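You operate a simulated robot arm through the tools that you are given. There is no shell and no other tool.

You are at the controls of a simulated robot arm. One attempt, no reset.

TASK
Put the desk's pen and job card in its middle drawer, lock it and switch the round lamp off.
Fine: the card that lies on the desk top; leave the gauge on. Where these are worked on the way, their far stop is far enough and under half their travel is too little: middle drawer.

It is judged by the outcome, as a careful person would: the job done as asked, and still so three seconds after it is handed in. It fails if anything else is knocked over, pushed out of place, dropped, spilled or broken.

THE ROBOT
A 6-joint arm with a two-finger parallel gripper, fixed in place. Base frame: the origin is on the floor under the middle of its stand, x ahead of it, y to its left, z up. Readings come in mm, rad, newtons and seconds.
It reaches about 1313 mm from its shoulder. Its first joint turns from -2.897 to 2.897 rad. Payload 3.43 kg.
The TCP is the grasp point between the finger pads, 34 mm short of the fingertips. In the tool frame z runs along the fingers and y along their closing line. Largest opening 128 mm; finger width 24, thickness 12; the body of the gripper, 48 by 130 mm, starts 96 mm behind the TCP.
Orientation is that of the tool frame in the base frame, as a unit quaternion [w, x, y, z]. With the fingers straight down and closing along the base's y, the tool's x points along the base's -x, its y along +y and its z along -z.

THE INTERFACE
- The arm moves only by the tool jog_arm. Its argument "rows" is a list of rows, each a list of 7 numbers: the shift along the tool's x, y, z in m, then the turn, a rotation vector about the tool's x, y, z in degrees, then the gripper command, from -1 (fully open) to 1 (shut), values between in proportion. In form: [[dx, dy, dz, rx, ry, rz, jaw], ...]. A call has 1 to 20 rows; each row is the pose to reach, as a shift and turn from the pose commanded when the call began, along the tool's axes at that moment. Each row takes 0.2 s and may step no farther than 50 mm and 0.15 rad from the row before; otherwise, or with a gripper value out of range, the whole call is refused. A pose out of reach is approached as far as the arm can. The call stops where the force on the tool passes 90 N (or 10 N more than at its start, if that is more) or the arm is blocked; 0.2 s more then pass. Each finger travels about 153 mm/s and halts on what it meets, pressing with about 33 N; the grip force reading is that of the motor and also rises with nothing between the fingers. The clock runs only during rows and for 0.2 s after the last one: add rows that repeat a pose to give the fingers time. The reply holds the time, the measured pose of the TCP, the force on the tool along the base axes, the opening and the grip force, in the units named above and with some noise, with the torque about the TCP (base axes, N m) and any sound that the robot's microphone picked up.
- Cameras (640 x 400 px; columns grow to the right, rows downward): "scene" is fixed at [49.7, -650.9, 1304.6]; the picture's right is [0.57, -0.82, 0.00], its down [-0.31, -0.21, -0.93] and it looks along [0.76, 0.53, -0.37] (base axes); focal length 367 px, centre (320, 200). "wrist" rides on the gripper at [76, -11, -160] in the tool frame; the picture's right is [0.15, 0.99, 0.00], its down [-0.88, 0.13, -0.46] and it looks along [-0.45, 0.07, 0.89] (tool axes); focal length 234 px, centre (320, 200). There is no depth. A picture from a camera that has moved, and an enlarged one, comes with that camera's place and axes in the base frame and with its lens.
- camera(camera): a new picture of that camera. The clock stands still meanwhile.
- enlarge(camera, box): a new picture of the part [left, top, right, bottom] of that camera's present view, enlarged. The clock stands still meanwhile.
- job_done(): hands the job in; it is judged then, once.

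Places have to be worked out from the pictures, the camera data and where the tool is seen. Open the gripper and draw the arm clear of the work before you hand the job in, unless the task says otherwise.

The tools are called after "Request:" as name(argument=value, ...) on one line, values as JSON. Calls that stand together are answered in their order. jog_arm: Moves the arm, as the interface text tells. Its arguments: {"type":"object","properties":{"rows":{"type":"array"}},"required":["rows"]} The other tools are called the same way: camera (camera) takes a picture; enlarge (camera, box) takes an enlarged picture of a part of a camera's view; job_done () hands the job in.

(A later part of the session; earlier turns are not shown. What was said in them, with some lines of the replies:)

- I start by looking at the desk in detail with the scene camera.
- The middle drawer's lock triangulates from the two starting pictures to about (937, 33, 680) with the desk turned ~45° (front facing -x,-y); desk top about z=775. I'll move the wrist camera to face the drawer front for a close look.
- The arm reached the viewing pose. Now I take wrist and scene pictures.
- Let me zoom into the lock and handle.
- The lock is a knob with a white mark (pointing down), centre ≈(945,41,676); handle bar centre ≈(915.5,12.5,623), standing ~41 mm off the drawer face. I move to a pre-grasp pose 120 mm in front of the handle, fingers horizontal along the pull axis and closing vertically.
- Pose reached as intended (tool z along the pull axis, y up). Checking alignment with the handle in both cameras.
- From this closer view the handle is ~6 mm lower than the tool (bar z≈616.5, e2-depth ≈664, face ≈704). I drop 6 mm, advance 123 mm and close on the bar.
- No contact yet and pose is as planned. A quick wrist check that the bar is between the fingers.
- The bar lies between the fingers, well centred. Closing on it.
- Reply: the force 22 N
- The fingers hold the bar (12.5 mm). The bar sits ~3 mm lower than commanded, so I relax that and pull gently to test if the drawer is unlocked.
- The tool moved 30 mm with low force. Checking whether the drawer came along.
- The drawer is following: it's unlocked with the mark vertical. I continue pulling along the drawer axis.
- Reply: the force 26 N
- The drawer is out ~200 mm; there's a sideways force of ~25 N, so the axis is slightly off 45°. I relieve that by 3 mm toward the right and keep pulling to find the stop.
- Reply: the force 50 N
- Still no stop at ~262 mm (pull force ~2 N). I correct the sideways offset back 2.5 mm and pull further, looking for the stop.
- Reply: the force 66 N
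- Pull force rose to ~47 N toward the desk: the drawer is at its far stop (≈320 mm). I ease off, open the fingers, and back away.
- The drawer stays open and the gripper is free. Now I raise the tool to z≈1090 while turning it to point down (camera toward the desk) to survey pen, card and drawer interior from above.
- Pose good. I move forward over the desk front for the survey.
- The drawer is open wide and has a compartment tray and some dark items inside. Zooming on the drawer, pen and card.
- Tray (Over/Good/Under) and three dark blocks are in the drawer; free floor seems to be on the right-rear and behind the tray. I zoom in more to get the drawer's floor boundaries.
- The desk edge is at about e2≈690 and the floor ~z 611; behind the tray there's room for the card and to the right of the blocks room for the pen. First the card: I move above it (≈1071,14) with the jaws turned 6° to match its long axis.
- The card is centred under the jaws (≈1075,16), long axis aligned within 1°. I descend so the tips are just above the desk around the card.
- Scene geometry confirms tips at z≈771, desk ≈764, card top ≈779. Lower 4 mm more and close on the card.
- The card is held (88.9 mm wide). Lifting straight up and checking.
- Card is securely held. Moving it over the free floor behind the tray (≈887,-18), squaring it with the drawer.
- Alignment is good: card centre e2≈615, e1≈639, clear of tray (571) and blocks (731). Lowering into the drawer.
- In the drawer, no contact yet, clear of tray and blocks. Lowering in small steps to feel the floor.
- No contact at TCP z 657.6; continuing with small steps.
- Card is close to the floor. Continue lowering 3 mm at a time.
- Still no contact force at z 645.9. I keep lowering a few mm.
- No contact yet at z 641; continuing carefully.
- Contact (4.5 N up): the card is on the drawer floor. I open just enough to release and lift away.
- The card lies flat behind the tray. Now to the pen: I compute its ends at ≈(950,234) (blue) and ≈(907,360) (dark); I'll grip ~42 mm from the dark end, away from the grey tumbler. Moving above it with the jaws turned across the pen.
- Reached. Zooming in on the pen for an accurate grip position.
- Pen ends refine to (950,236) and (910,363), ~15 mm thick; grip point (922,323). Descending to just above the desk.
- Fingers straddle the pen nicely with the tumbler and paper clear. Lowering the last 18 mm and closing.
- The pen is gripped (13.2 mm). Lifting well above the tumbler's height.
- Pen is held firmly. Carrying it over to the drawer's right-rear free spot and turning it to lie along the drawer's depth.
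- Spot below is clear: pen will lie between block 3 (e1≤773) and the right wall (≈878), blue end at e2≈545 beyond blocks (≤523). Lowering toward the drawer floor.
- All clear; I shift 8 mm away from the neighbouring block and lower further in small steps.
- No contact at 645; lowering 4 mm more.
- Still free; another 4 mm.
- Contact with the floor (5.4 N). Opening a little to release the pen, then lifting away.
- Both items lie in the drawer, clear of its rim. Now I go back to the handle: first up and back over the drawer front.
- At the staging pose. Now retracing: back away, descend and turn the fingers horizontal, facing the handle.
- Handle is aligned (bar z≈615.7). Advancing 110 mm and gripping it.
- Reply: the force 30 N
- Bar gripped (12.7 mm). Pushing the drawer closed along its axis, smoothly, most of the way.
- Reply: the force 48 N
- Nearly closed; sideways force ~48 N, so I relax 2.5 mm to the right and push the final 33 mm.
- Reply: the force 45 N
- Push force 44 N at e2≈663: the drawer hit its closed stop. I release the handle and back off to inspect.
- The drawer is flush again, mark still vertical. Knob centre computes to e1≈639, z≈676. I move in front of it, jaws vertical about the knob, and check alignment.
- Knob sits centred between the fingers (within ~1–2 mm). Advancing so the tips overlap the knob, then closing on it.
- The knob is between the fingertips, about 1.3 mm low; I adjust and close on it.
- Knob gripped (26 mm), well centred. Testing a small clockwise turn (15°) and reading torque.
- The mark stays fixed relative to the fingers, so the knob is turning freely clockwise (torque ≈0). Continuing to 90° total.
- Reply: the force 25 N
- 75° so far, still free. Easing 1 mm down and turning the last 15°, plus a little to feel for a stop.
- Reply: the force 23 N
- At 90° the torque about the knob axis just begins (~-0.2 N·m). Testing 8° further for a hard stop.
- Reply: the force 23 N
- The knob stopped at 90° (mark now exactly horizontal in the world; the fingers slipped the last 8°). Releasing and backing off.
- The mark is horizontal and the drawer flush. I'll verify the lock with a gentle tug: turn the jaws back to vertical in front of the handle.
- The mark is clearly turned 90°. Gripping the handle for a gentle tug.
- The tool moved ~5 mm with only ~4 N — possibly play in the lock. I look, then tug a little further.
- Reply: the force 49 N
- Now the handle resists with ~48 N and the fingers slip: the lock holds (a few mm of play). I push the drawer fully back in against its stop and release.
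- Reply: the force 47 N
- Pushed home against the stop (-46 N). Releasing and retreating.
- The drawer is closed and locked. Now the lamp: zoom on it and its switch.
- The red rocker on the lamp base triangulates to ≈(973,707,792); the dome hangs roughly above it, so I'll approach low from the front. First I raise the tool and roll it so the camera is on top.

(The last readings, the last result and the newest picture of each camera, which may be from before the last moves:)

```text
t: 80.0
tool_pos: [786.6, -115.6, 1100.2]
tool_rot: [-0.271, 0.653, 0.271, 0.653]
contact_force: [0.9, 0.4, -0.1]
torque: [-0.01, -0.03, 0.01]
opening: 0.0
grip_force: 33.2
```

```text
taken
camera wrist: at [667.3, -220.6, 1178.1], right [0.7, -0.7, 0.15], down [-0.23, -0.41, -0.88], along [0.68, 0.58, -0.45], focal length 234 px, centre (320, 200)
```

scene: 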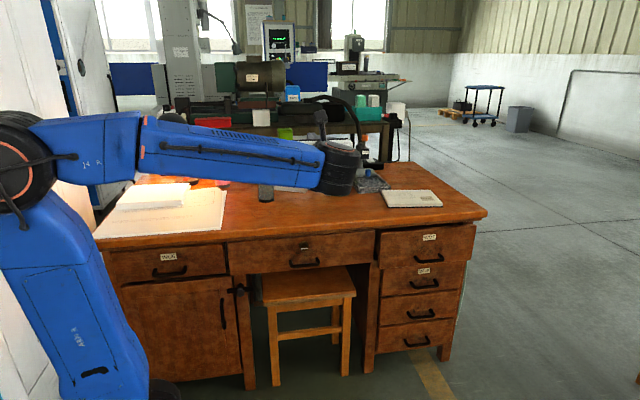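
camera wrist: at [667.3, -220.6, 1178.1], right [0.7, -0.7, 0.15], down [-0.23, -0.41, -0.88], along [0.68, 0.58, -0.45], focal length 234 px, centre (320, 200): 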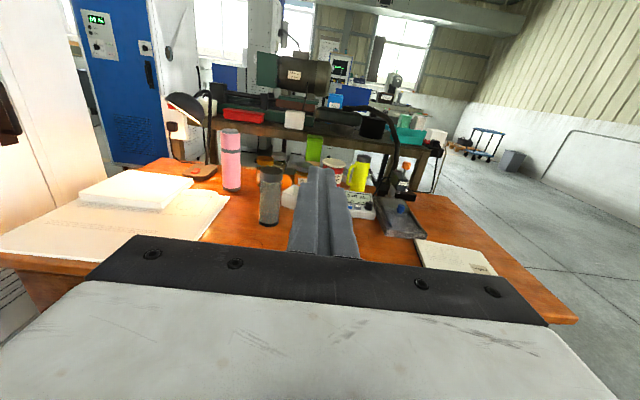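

A good view of the lamp from the wrist. Zooming to triangulate its dome, post and switch.

Request:
enlarge(camera="wrist", box=[130, 70, 290, 220])

Request:
enlarge(camera="scene", box=[275, 230, 335, 275])

```text
2.67 times, centred on (210, 145) of wrist
camera zoom: at [667.3, -220.6, 1178.1], right [0.7, -0.7, 0.15], down [-0.23, -0.41, -0.88], along [0.68, 0.58, -0.45], focal length 624 px, centre (613, 347)
```

zoom: 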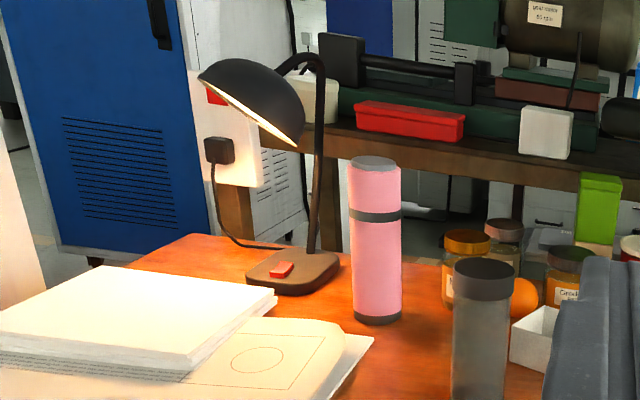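

```text
8.89 times, centred on (305, 252) of scene
camera zoom: at [49.7, -650.9, 1304.6], right [0.57, -0.82, 0.0], down [-0.31, -0.21, -0.93], along [0.76, 0.53, -0.37], focal length 3265 px, centre (453, -267)
```

zoom: 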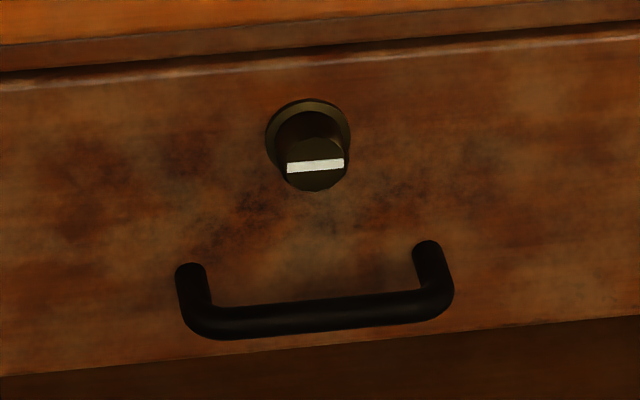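

The dome's rim spans e2≈1143–1293 at z≥978, the switch is at e1≈190, e2≈1187, z≈792, and the paper stack top is z≈791 in front-left. I move to a viewing pose in front of the lamp at z≈920.

Request:
jog_arm(rows=[[0, -0.025, 0.0259, 0, -0.5, 0, 1], [0, -0.05, 0.0517, 0, -1, 0, 1], [0, -0.075, 0.0776, 0, -1.5, 0, 1], [0, -0.1, 0.1034, 0, -2, 0, 1], [0, -0.125, 0.1293, 0, -2.5, 0, 1], [0, -0.15, 0.1552, 0, -3, 0, 1], [0, -0.175, 0.181, 0, -3.5, 0, 1], [0, -0.2, 0.2069, 0, -4, 0, 1], [0, -0.225, 0.2328, 0, -4.5, 0, 1], [-0.02, -0.25, 0.2586, 0, -5, 0, 1], [-0.04, -0.275, 0.2845, 0, -5.5, 0, 1], [-0.06, -0.3, 0.3103, 0, -6, 0, 1], [-0.08, -0.325, 0.3362, 0, -6.5, 0, 1], [-0.1, -0.35, 0.3621, 0, -7, 0, 1], [-0.12, -0.375, 0.3879, 0, -7.5, 0, 1], [-0.14, -0.4, 0.4138, 0, -8, 0, 1], [-0.16, -0.425, 0.4397, 0, -9, 0, 1], [-0.18, -0.45, 0.4655, 0, -10, 0, 1]])

Request:
camera(camera="wrist")

Request:
camera(camera="scene")

```text
t: 83.8
tool_pos: [832.4, 502.1, 936.2]
tool_rot: [-0.265, 0.704, 0.314, 0.579]
contact_force: [0.4, -1.1, -0.4]
torque: [-0.06, 0.05, 0.0]
opening: 0.0
grip_force: 33.1
out of reach, approached as far as the arm can: row 15, 16, 17, 18
```

```text
taken
camera wrist: at [730.8, 400.8, 1042.2], right [0.76, -0.63, 0.13], down [-0.31, -0.54, -0.78], along [0.57, 0.55, -0.61], focal length 234 px, centre (320, 200)
```

wrist: 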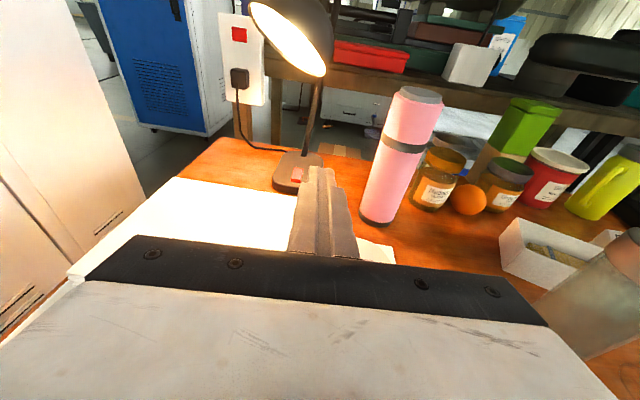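

```text
taken
```

scene: 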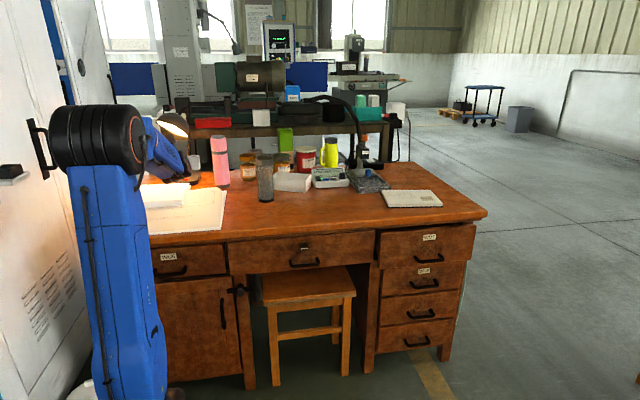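

The arm stopped short of that pose (a joint limit), but this gives a close view. Zooming in on the rocker switch to see which end is raised.

Request:
enlarge(camera="wrist", box=[270, 145, 340, 195])

Request:
enlarge(camera="wrist", box=[220, 0, 340, 100])

```text
8.00 times, centred on (305, 170) of wrist
camera zoom: at [730.8, 400.8, 1042.2], right [0.76, -0.63, 0.13], down [-0.31, -0.54, -0.78], along [0.57, 0.55, -0.61], focal length 1873 px, centre (440, 440)
```

zoom: 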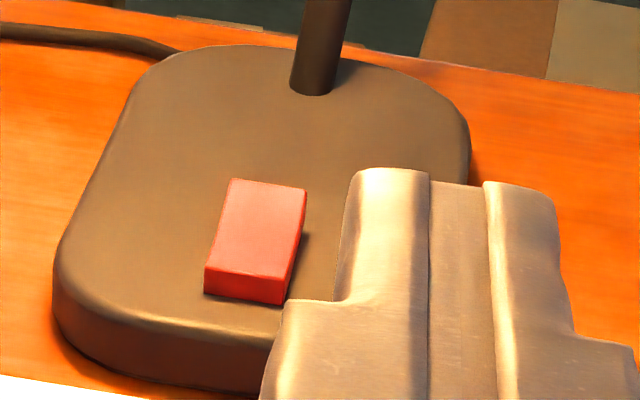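

```text
4.00 times, centred on (280, 50) of wrist
camera zoom: at [730.8, 400.8, 1042.2], right [0.76, -0.63, 0.13], down [-0.31, -0.54, -0.78], along [0.57, 0.55, -0.61], focal length 937 px, centre (480, 800)
```

zoom: 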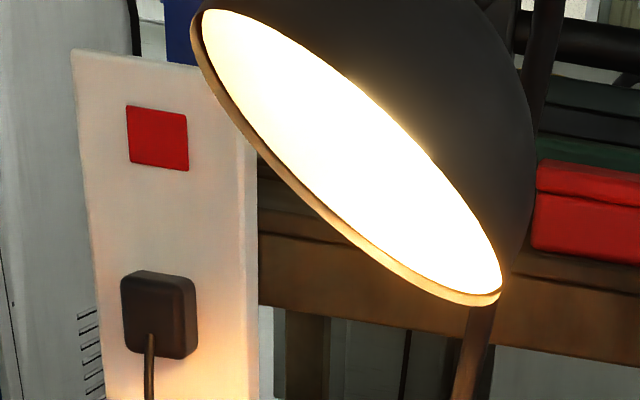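

Request:
enlarge(camera="wrist", box=[290, 162, 314, 186])

Request:
enlarge(camera="scene", box=[178, 172, 196, 186])

```text
16.00 times, centred on (302, 174) of wrist
camera zoom: at [730.8, 400.8, 1042.2], right [0.76, -0.63, 0.13], down [-0.31, -0.54, -0.78], along [0.57, 0.55, -0.61], focal length 3747 px, centre (608, 616)
```

zoom: 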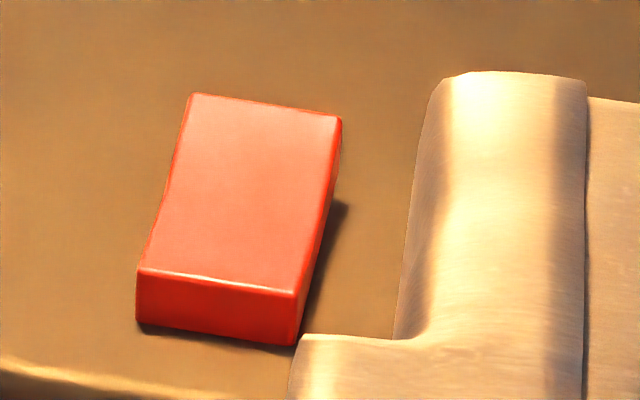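

```text
16.00 times, centred on (187, 179) of scene
camera zoom: at [49.7, -650.9, 1304.6], right [0.57, -0.82, 0.0], down [-0.31, -0.21, -0.93], along [0.76, 0.53, -0.37], focal length 5878 px, centre (2448, 536)
```

zoom: 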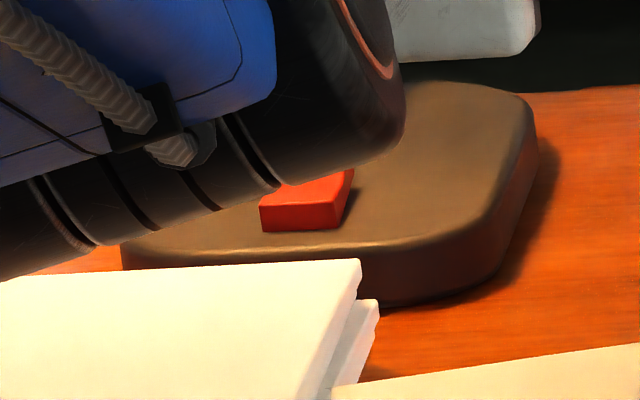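

Comparing views, the rocker's far end (toward the post) stands ~5 mm higher than the near end; so pressing the far end turns it off. Switch centre refines to e1≈184, e2≈1204, z≈787. First I roll the tool back 90° to get away from the joint limit.

Request:
jog_arm(rows=[[0, 0, 0, 0, 0, -7.5, 1], [0, 0, 0, 0, 0, -15, 1], [0, 0, 0, 0, 0, -22.5, 1], [0, 0, 0, 0, 0, -30, 1], [0, 0, 0, 0, 0, -37.5, 1], [0, 0, 0, 0, 0, -45, 1], [0, 0, 0, 0, 0, -52.5, 1], [0, 0, 0, 0, 0, -60, 1], [0, 0, 0, 0, 0, -67.5, 1], [0, 0, 0, 0, 0, -75, 1], [0, 0, 0, 0, 0, -82.5, 1], [0, 0, 0, 0, 0, -90, 1]])

```text
t: 86.4
tool_pos: [832.5, 501.3, 935.0]
tool_rot: [0.222, 0.276, 0.721, 0.596]
contact_force: [-0.6, 0.1, -0.4]
torque: [0.0, 0.01, 0.03]
opening: 0.0
grip_force: 33.1
```

Free of the limit now. I roll another 90° and tilt to 45° down (camera underside), staying in place, then look.

Request:
jog_arm(rows=[[0, 0, 0, 2.22, 2.22, -7.26, 1], [0, 0, 0, 4.44, 4.44, -14.52, 1], [0, 0, 0, 6.66, 6.66, -21.78, 1], [0, 0, 0, 8.88, 8.88, -29.04, 1], [0, 0, 0, 11.1, 11.1, -36.3, 1], [0, 0, 0, 13.32, 13.32, -43.56, 1], [0, 0, 0, 15.54, 15.54, -50.81, 1], [0, 0, 0, 17.76, 17.76, -58.07, 1], [0, 0, 0, 19.98, 19.98, -65.33, 1], [0, 0, 0, 22.2, 22.2, -72.59, 1], [0, 0, 0, 24.42, 24.42, -79.85, 1], [0, 0, 0, 26.64, 26.64, -87.11, 1]])

Request:
camera(camera="wrist")

Request:
camera(camera="scene")

```text
t: 89.0
tool_pos: [833.7, 500.8, 935.1]
tool_rot: [0.346, -0.379, 0.843, 0.161]
contact_force: [0.1, -0.5, 0.1]
torque: [0.01, 0.03, 0.03]
opening: 0.0
grip_force: 33.1
```

```text
taken
camera wrist: at [732.5, 367.9, 995.5], right [-0.81, 0.58, -0.09], down [0.11, 0.31, 0.95], along [0.57, 0.76, -0.31], focal length 234 px, centre (320, 200)
```

wrist: 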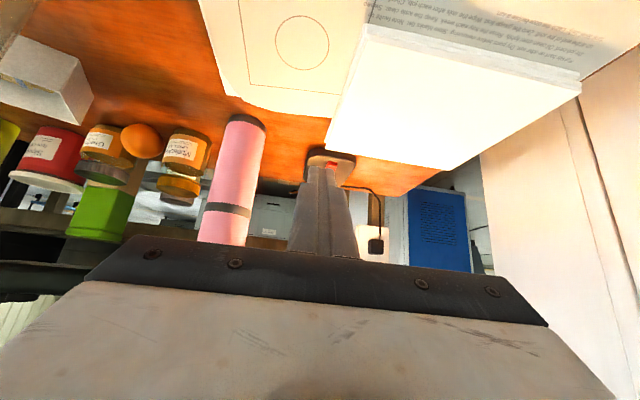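

```text
taken
```

scene: 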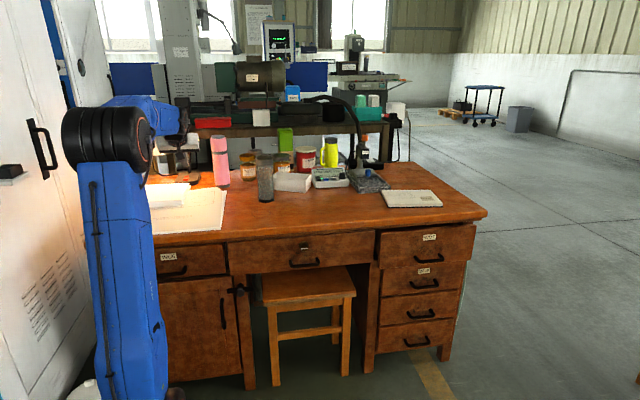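

Orientation as wanted (45° down). Zooming in on the lamp base to refine the switch position relative to the fingers.

Request:
enlarge(camera="wrist", box=[295, 135, 375, 185])

Request:
enlarge(camera="scene", box=[140, 90, 230, 200])

```text
8.00 times, centred on (335, 160) of wrist
camera zoom: at [732.5, 367.9, 995.5], right [-0.81, 0.58, -0.09], down [0.11, 0.31, 0.95], along [0.57, 0.76, -0.31], focal length 1873 px, centre (200, 520)
```

zoom: 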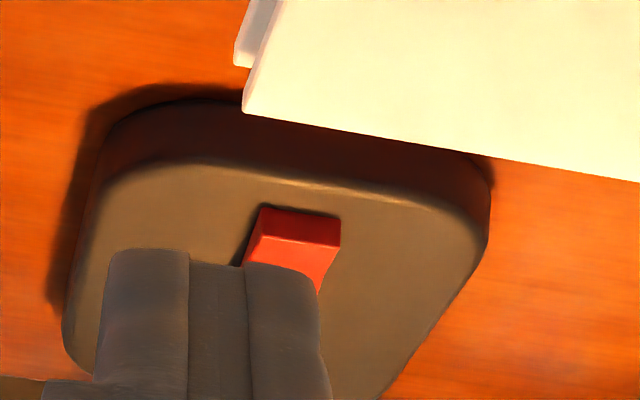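

```text
3.64 times, centred on (185, 145) of scene
camera zoom: at [49.7, -650.9, 1304.6], right [0.57, -0.82, 0.0], down [-0.31, -0.21, -0.93], along [0.76, 0.53, -0.37], focal length 1336 px, centre (811, 400)
```

zoom: 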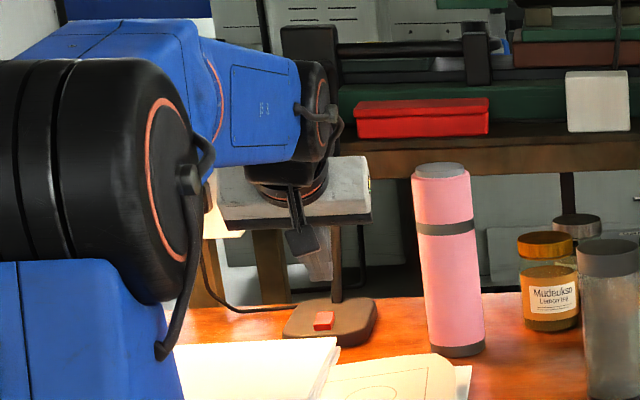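

Combining three views: rocker near edge ≈(e2 1180, z 789), far edge ≈(e2 1213, z 795) – the far end is up. I move toward a hover point with the fingertip edge ~25 mm above the far end, stopping part-way to check dome clearance.

Request:
jog_arm(rows=[[-0.0149, 0.0042, 0.0294, 0, 0, 0, 1], [-0.0298, 0.0083, 0.0589, 0, 0, 0, 1], [-0.0447, 0.0125, 0.0883, 0, 0, 0, 1], [-0.0596, 0.0166, 0.1178, 0, 0, 0, 1], [-0.0744, 0.0208, 0.1472, 0, 0, 0, 1], [-0.0893, 0.0249, 0.1766, 0, 0, 0, 1]])

Request:
camera(camera="wrist")

Request:
enlarge(camera="scene", box=[120, 80, 240, 200])

```text
t: 90.4
tool_pos: [937.9, 660.1, 875.2]
tool_rot: [0.348, -0.378, 0.843, 0.162]
contact_force: [-0.5, -0.6, 0.0]
torque: [-0.03, 0.06, 0.01]
opening: 0.0
grip_force: 32.6
```

```text
taken
camera wrist: at [836.2, 526.1, 935.7], right [-0.81, 0.58, -0.09], down [0.11, 0.3, 0.95], along [0.58, 0.76, -0.31], focal length 234 px, centre (320, 200)
```

wrist: 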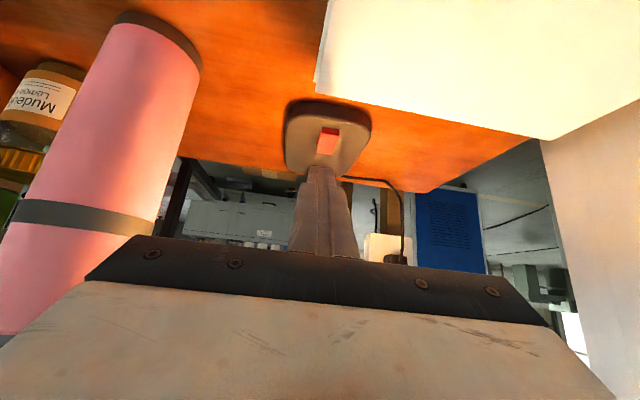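

```text
3.33 times, centred on (180, 140) of scene
camera zoom: at [49.7, -650.9, 1304.6], right [0.57, -0.82, 0.0], down [-0.31, -0.21, -0.93], along [0.76, 0.53, -0.37], focal length 1224 px, centre (787, 400)
```

zoom: 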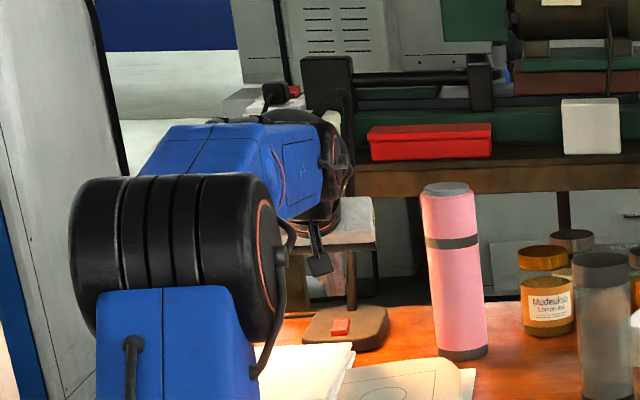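

Clear of the dome (wrist joint ~130 mm in front of it) and thermos. Continuing to the hover point above the rocker's far end.

Request:
jog_arm(rows=[[-0.0149, 0.0042, 0.0294, 0, 0, 0, 1], [-0.0298, 0.0083, 0.0589, 0, 0, 0, 1]])

Request:
camera(camera="wrist")

Request:
enlarge(camera="wrist", box=[260, 100, 380, 200])

Request:
enlarge(camera="scene", box=[160, 150, 220, 195])

```text
t: 91.0
tool_pos: [973.2, 711.5, 854.3]
tool_rot: [0.346, -0.378, 0.843, 0.162]
contact_force: [-0.4, 0.2, 0.2]
torque: [-0.07, 0.06, 0.0]
opening: 0.0
grip_force: 33.1
```

```text
taken
camera wrist: at [871.7, 578.7, 914.3], right [-0.81, 0.58, -0.09], down [0.11, 0.3, 0.95], along [0.58, 0.76, -0.31], focal length 234 px, centre (320, 200)
```

wrist: 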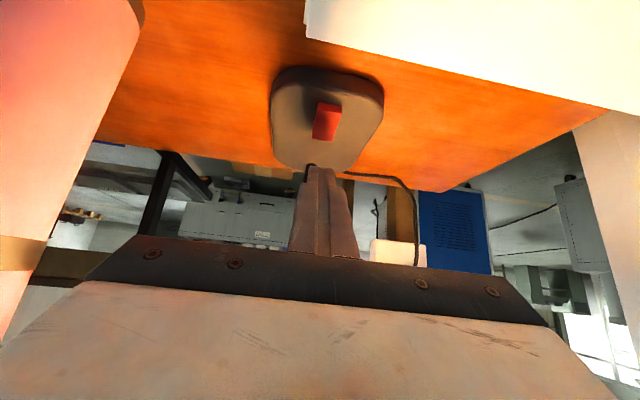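

```text
4.00 times, centred on (320, 150) of wrist
camera zoom: at [871.7, 578.7, 914.3], right [-0.81, 0.58, -0.09], down [0.11, 0.3, 0.95], along [0.58, 0.76, -0.31], focal length 937 px, centre (320, 400)
```

zoom: 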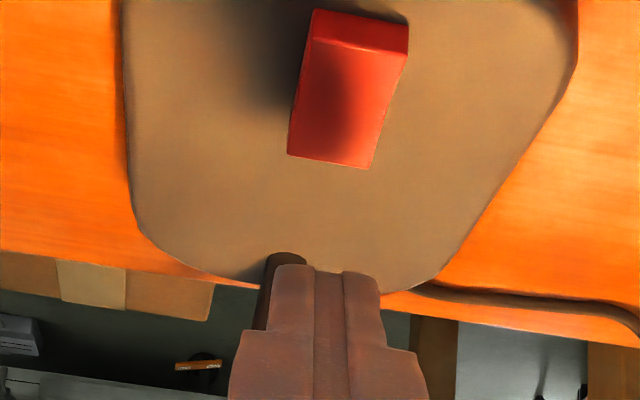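

```text
8.89 times, centred on (190, 172) of scene
camera zoom: at [49.7, -650.9, 1304.6], right [0.57, -0.82, 0.0], down [-0.31, -0.21, -0.93], along [0.76, 0.53, -0.37], focal length 3265 px, centre (1476, 444)
```

zoom: 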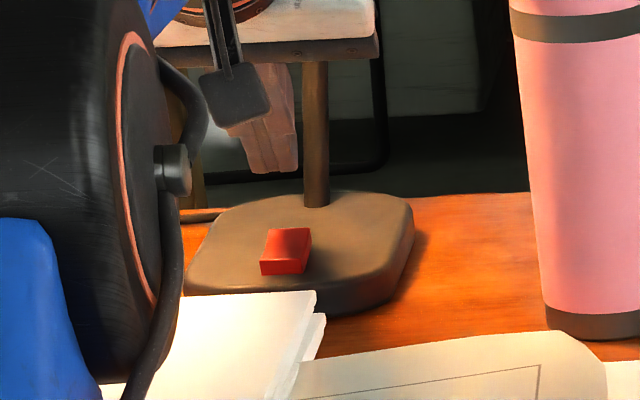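

The fingertip edge is right above the rocker's far end (edge at e2≈1207, far end at 1212, pivot ~1196). Lowering vertically 24 mm to just above it.

Request:
jog_arm(rows=[[0.0056, 0, 0.0057, 0, 0, 0, 1], [0.0113, 0, 0.0113, 0, 0, 0, 1], [0.0155, 0, 0.0156, 0, 0, 0, 1], [0.0169, 0, 0.017, 0, 0, 0, 1]])

Request:
enlarge(camera="wrist", box=[260, 100, 380, 200])

Request:
enlarge(camera="scene", box=[160, 150, 220, 195])

```text
t: 92.0
tool_pos: [972.6, 712.8, 829.7]
tool_rot: [0.346, -0.379, 0.843, 0.163]
contact_force: [-0.4, 0.2, 0.4]
torque: [0.0, -0.02, 0.03]
opening: 0.3
grip_force: 33.4
```

```text
4.00 times, centred on (320, 150) of wrist
camera zoom: at [871.9, 579.4, 889.6], right [-0.81, 0.58, -0.09], down [0.11, 0.3, 0.95], along [0.57, 0.76, -0.31], focal length 937 px, centre (320, 400)
```

zoom: 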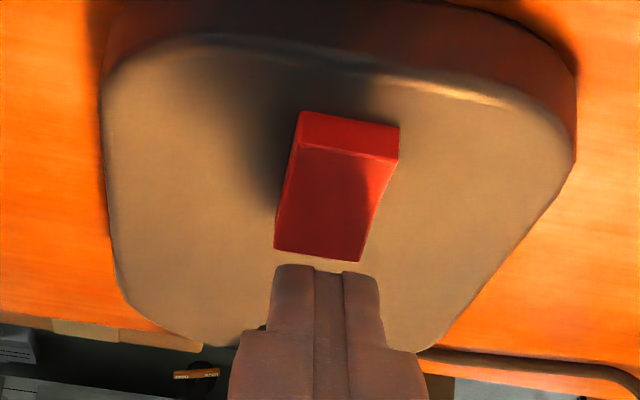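

```text
8.89 times, centred on (190, 172) of scene
camera zoom: at [49.7, -650.9, 1304.6], right [0.57, -0.82, 0.0], down [-0.31, -0.21, -0.93], along [0.76, 0.53, -0.37], focal length 3265 px, centre (1476, 444)
```

zoom: 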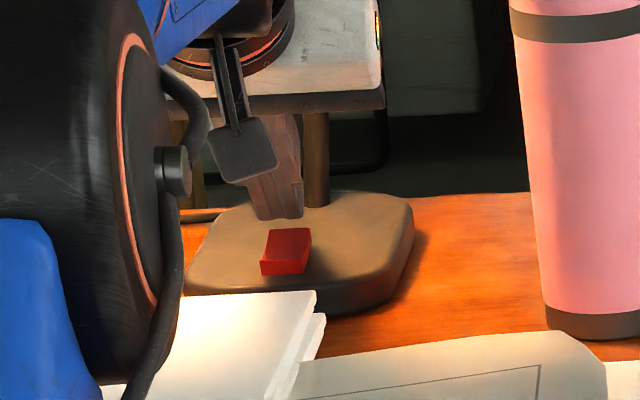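

The tip is ~5 mm above the rocker's far end. Pressing down in small steps.

Request:
jog_arm(rows=[[0.0014, 0, 0.0014, 0, 0, 0, 1], [0.0028, 0, 0.0028, 0, 0, 0, 1], [0.0042, 0, 0.0043, 0, 0, 0, 1]])

Request:
enlarge(camera="wrist", box=[260, 100, 380, 200])

```text
t: 92.8
tool_pos: [973.8, 713.7, 823.1]
tool_rot: [0.346, -0.378, 0.843, 0.161]
contact_force: [-0.5, -0.2, -0.2]
torque: [0.02, -0.02, 0.02]
opening: 0.1
grip_force: 32.6
heard: click
```

```text
4.00 times, centred on (320, 150) of wrist
camera zoom: at [872.4, 579.3, 883.2], right [-0.81, 0.58, -0.09], down [0.11, 0.31, 0.95], along [0.57, 0.76, -0.31], focal length 937 px, centre (320, 400)
```

zoom: 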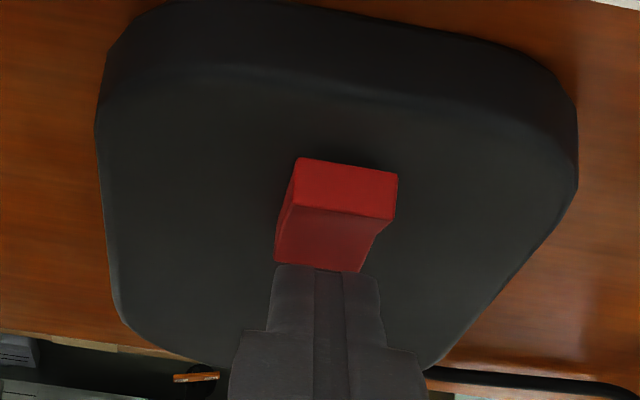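

A click was heard and the lamp light is gone. Retreating straight up, then back along the approach path.

Request:
jog_arm(rows=[[-0.0106, 0, -0.0106, 0, 0, 0, 1], [-0.0212, 0, -0.0213, 0, 0, 0, 1], [-0.0063, -0.0042, -0.0507, 0, 0, 0, 1], [0.0086, -0.0083, -0.0802, 0, 0, 0, 1], [0.0235, -0.0125, -0.1096, 0, 0, 0, 1], [0.0384, -0.0166, -0.1391, 0, 0, 0, 1], [0.0532, -0.0208, -0.1685, 0, 0, 0, 1], [0.0681, -0.0249, -0.1979, 0, 0, 0, 1], [0.083, -0.0291, -0.2274, 0, 0, 0, 1], [0.0979, -0.0332, -0.2568, 0, 0, 0, 1]])

Request:
camera(camera="scene")

Request:
camera(camera="wrist")

```text
t: 95.0
tool_pos: [833.7, 503.3, 933.3]
tool_rot: [0.345, -0.379, 0.843, 0.162]
contact_force: [-0.4, 0.4, 0.1]
torque: [0.01, 0.02, -0.01]
opening: 0.0
grip_force: 33.0
```

```text
taken
```

scene: 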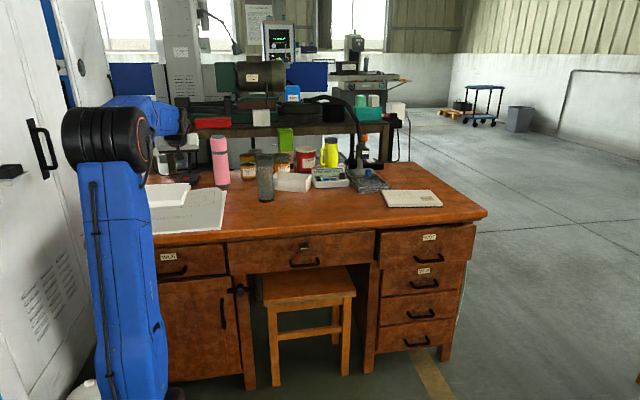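

```text
taken
camera wrist: at [731.8, 369.1, 994.1], right [-0.81, 0.58, -0.09], down [0.11, 0.31, 0.95], along [0.57, 0.76, -0.31], focal length 234 px, centre (320, 200)
```

wrist: 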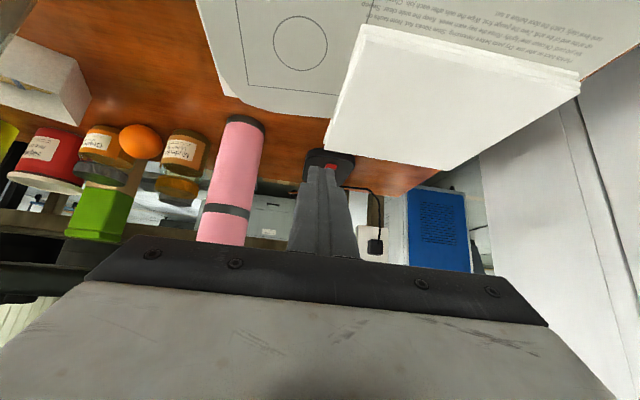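

Lamp is dark. Moving the arm up and away from the desk, opening the gripper on the way.

Request:
jog_arm(rows=[[-0.0282, 0, -0.0283, 0, 0, 0, 1], [-0.0564, 0, -0.0567, 0, 0, 0, 1], [-0.0847, 0, -0.085, 0, 0, 0, 1], [-0.1129, 0, -0.1134, 0, 0, 0, 1], [-0.0873, -0.0176, -0.1447, 0, 0, 0, 1], [-0.0617, -0.0352, -0.1759, 0, 0, 0, 1], [-0.036, -0.0528, -0.2072, 0, 0, 0, 0.5], [-0.0104, -0.0704, -0.2384, 0, 0, 0, 0], [0.0152, -0.088, -0.2697, 0, 0, 0, -0.5], [0.0409, -0.1057, -0.301, 0, 0, 0, -0.5], [0.0665, -0.1233, -0.3322, 0, 0, 0, -0.5], [0.0921, -0.1409, -0.3635, 0, 0, 0, -0.5], [0.1177, -0.1585, -0.3947, 0, 0, 0, -0.5], [0.1434, -0.1761, -0.426, 0, 0, 0, -0.5], [0.169, -0.1937, -0.4572, 0, 0, 0, -0.5], [0.1946, -0.2113, -0.4885, 0, 0, 0, -0.5]])

Request:
camera(camera="scene")

Request:
enlarge(camera="scene", box=[270, 140, 410, 210])

Request:
enlarge(camera="scene", box=[220, 220, 380, 320])

Request:
enlarge(camera="scene", box=[100, 90, 260, 210])

```text
t: 98.4
tool_pos: [674.4, -0.5, 1140.9]
tool_rot: [0.347, -0.378, 0.843, 0.162]
contact_force: [0.2, -0.4, -0.4]
torque: [-0.01, 0.01, -0.03]
opening: 96.0
grip_force: 0.0
```

```text
taken
```

scene: 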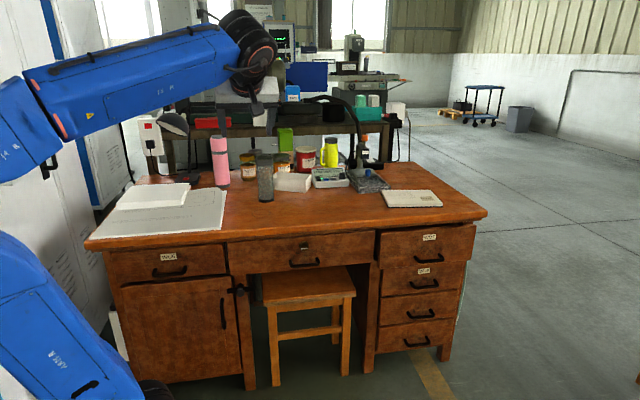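

```text
4.57 times, centred on (340, 175) of scene
camera zoom: at [49.7, -650.9, 1304.6], right [0.57, -0.82, 0.0], down [-0.31, -0.21, -0.93], along [0.76, 0.53, -0.37], focal length 1679 px, centre (229, 314)
```

zoom: 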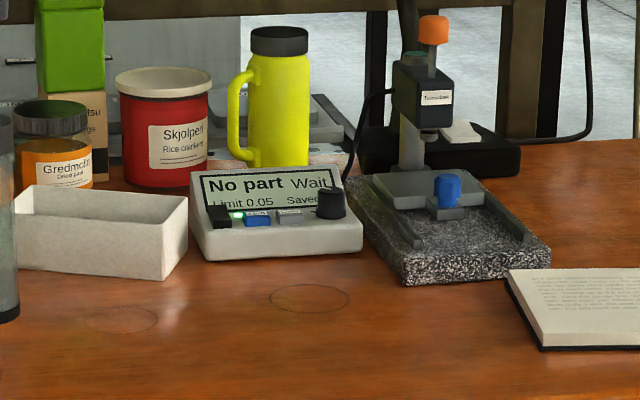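

```text
4.00 times, centred on (300, 270) of scene
camera zoom: at [49.7, -650.9, 1304.6], right [0.57, -0.82, 0.0], down [-0.31, -0.21, -0.93], along [0.76, 0.53, -0.37], focal length 1469 px, centre (400, -80)
```

zoom: 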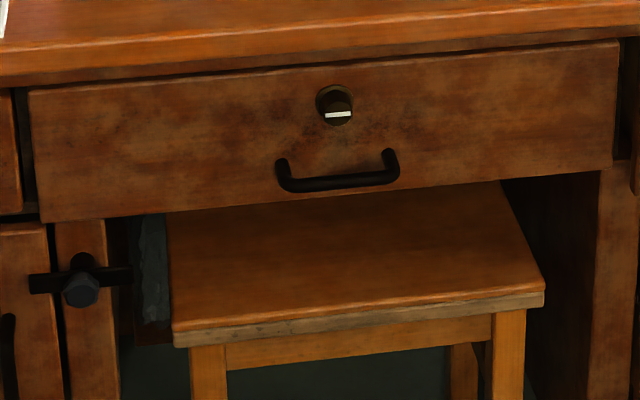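

```text
3.33 times, centred on (180, 150) of scene
camera zoom: at [49.7, -650.9, 1304.6], right [0.57, -0.82, 0.0], down [-0.31, -0.21, -0.93], along [0.76, 0.53, -0.37], focal length 1224 px, centre (787, 367)
```

zoom: 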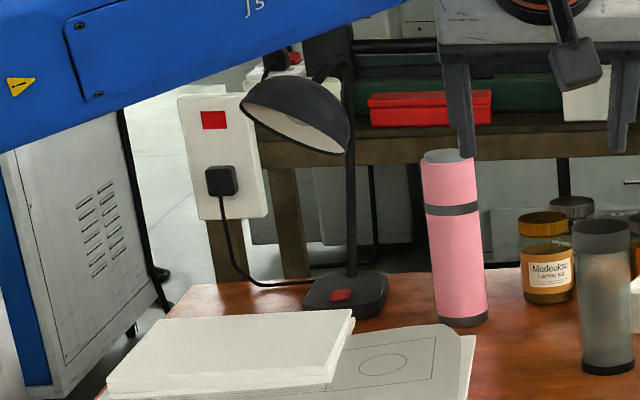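

Drawer is flush and its lock mark is horizontal (locked), the desk top is free of pen and card, the lamp is off, the gauge is still on, and everything else is in place. The gripper is open and clear, so I hand the job in.

Request:
job_done()

```text
The job is handed in.
```

The job is handed in. The pen and job card are in the middle drawer, the drawer is closed and locked, and the round lamp is off.

- **Drawer:** I pulled it out to its far stop (about 320 mm) and laid the card behind the tray and the pen on the right. Nothing already inside was touched.
- **Lock:** I turned the knob a quarter turn clockwise to its stop. A tug on the handle showed a few millimetres of play, then it held firm at about 48 N. I pushed the drawer back fully closed afterwards.
- **Lamp:** I pressed the rocker switch on its base, heard a click, and the light went out.
- **Everything else:** In the final pictures the gauge was still on and nothing else on the desk had moved. The gripper is open and the arm is clear of the desk.
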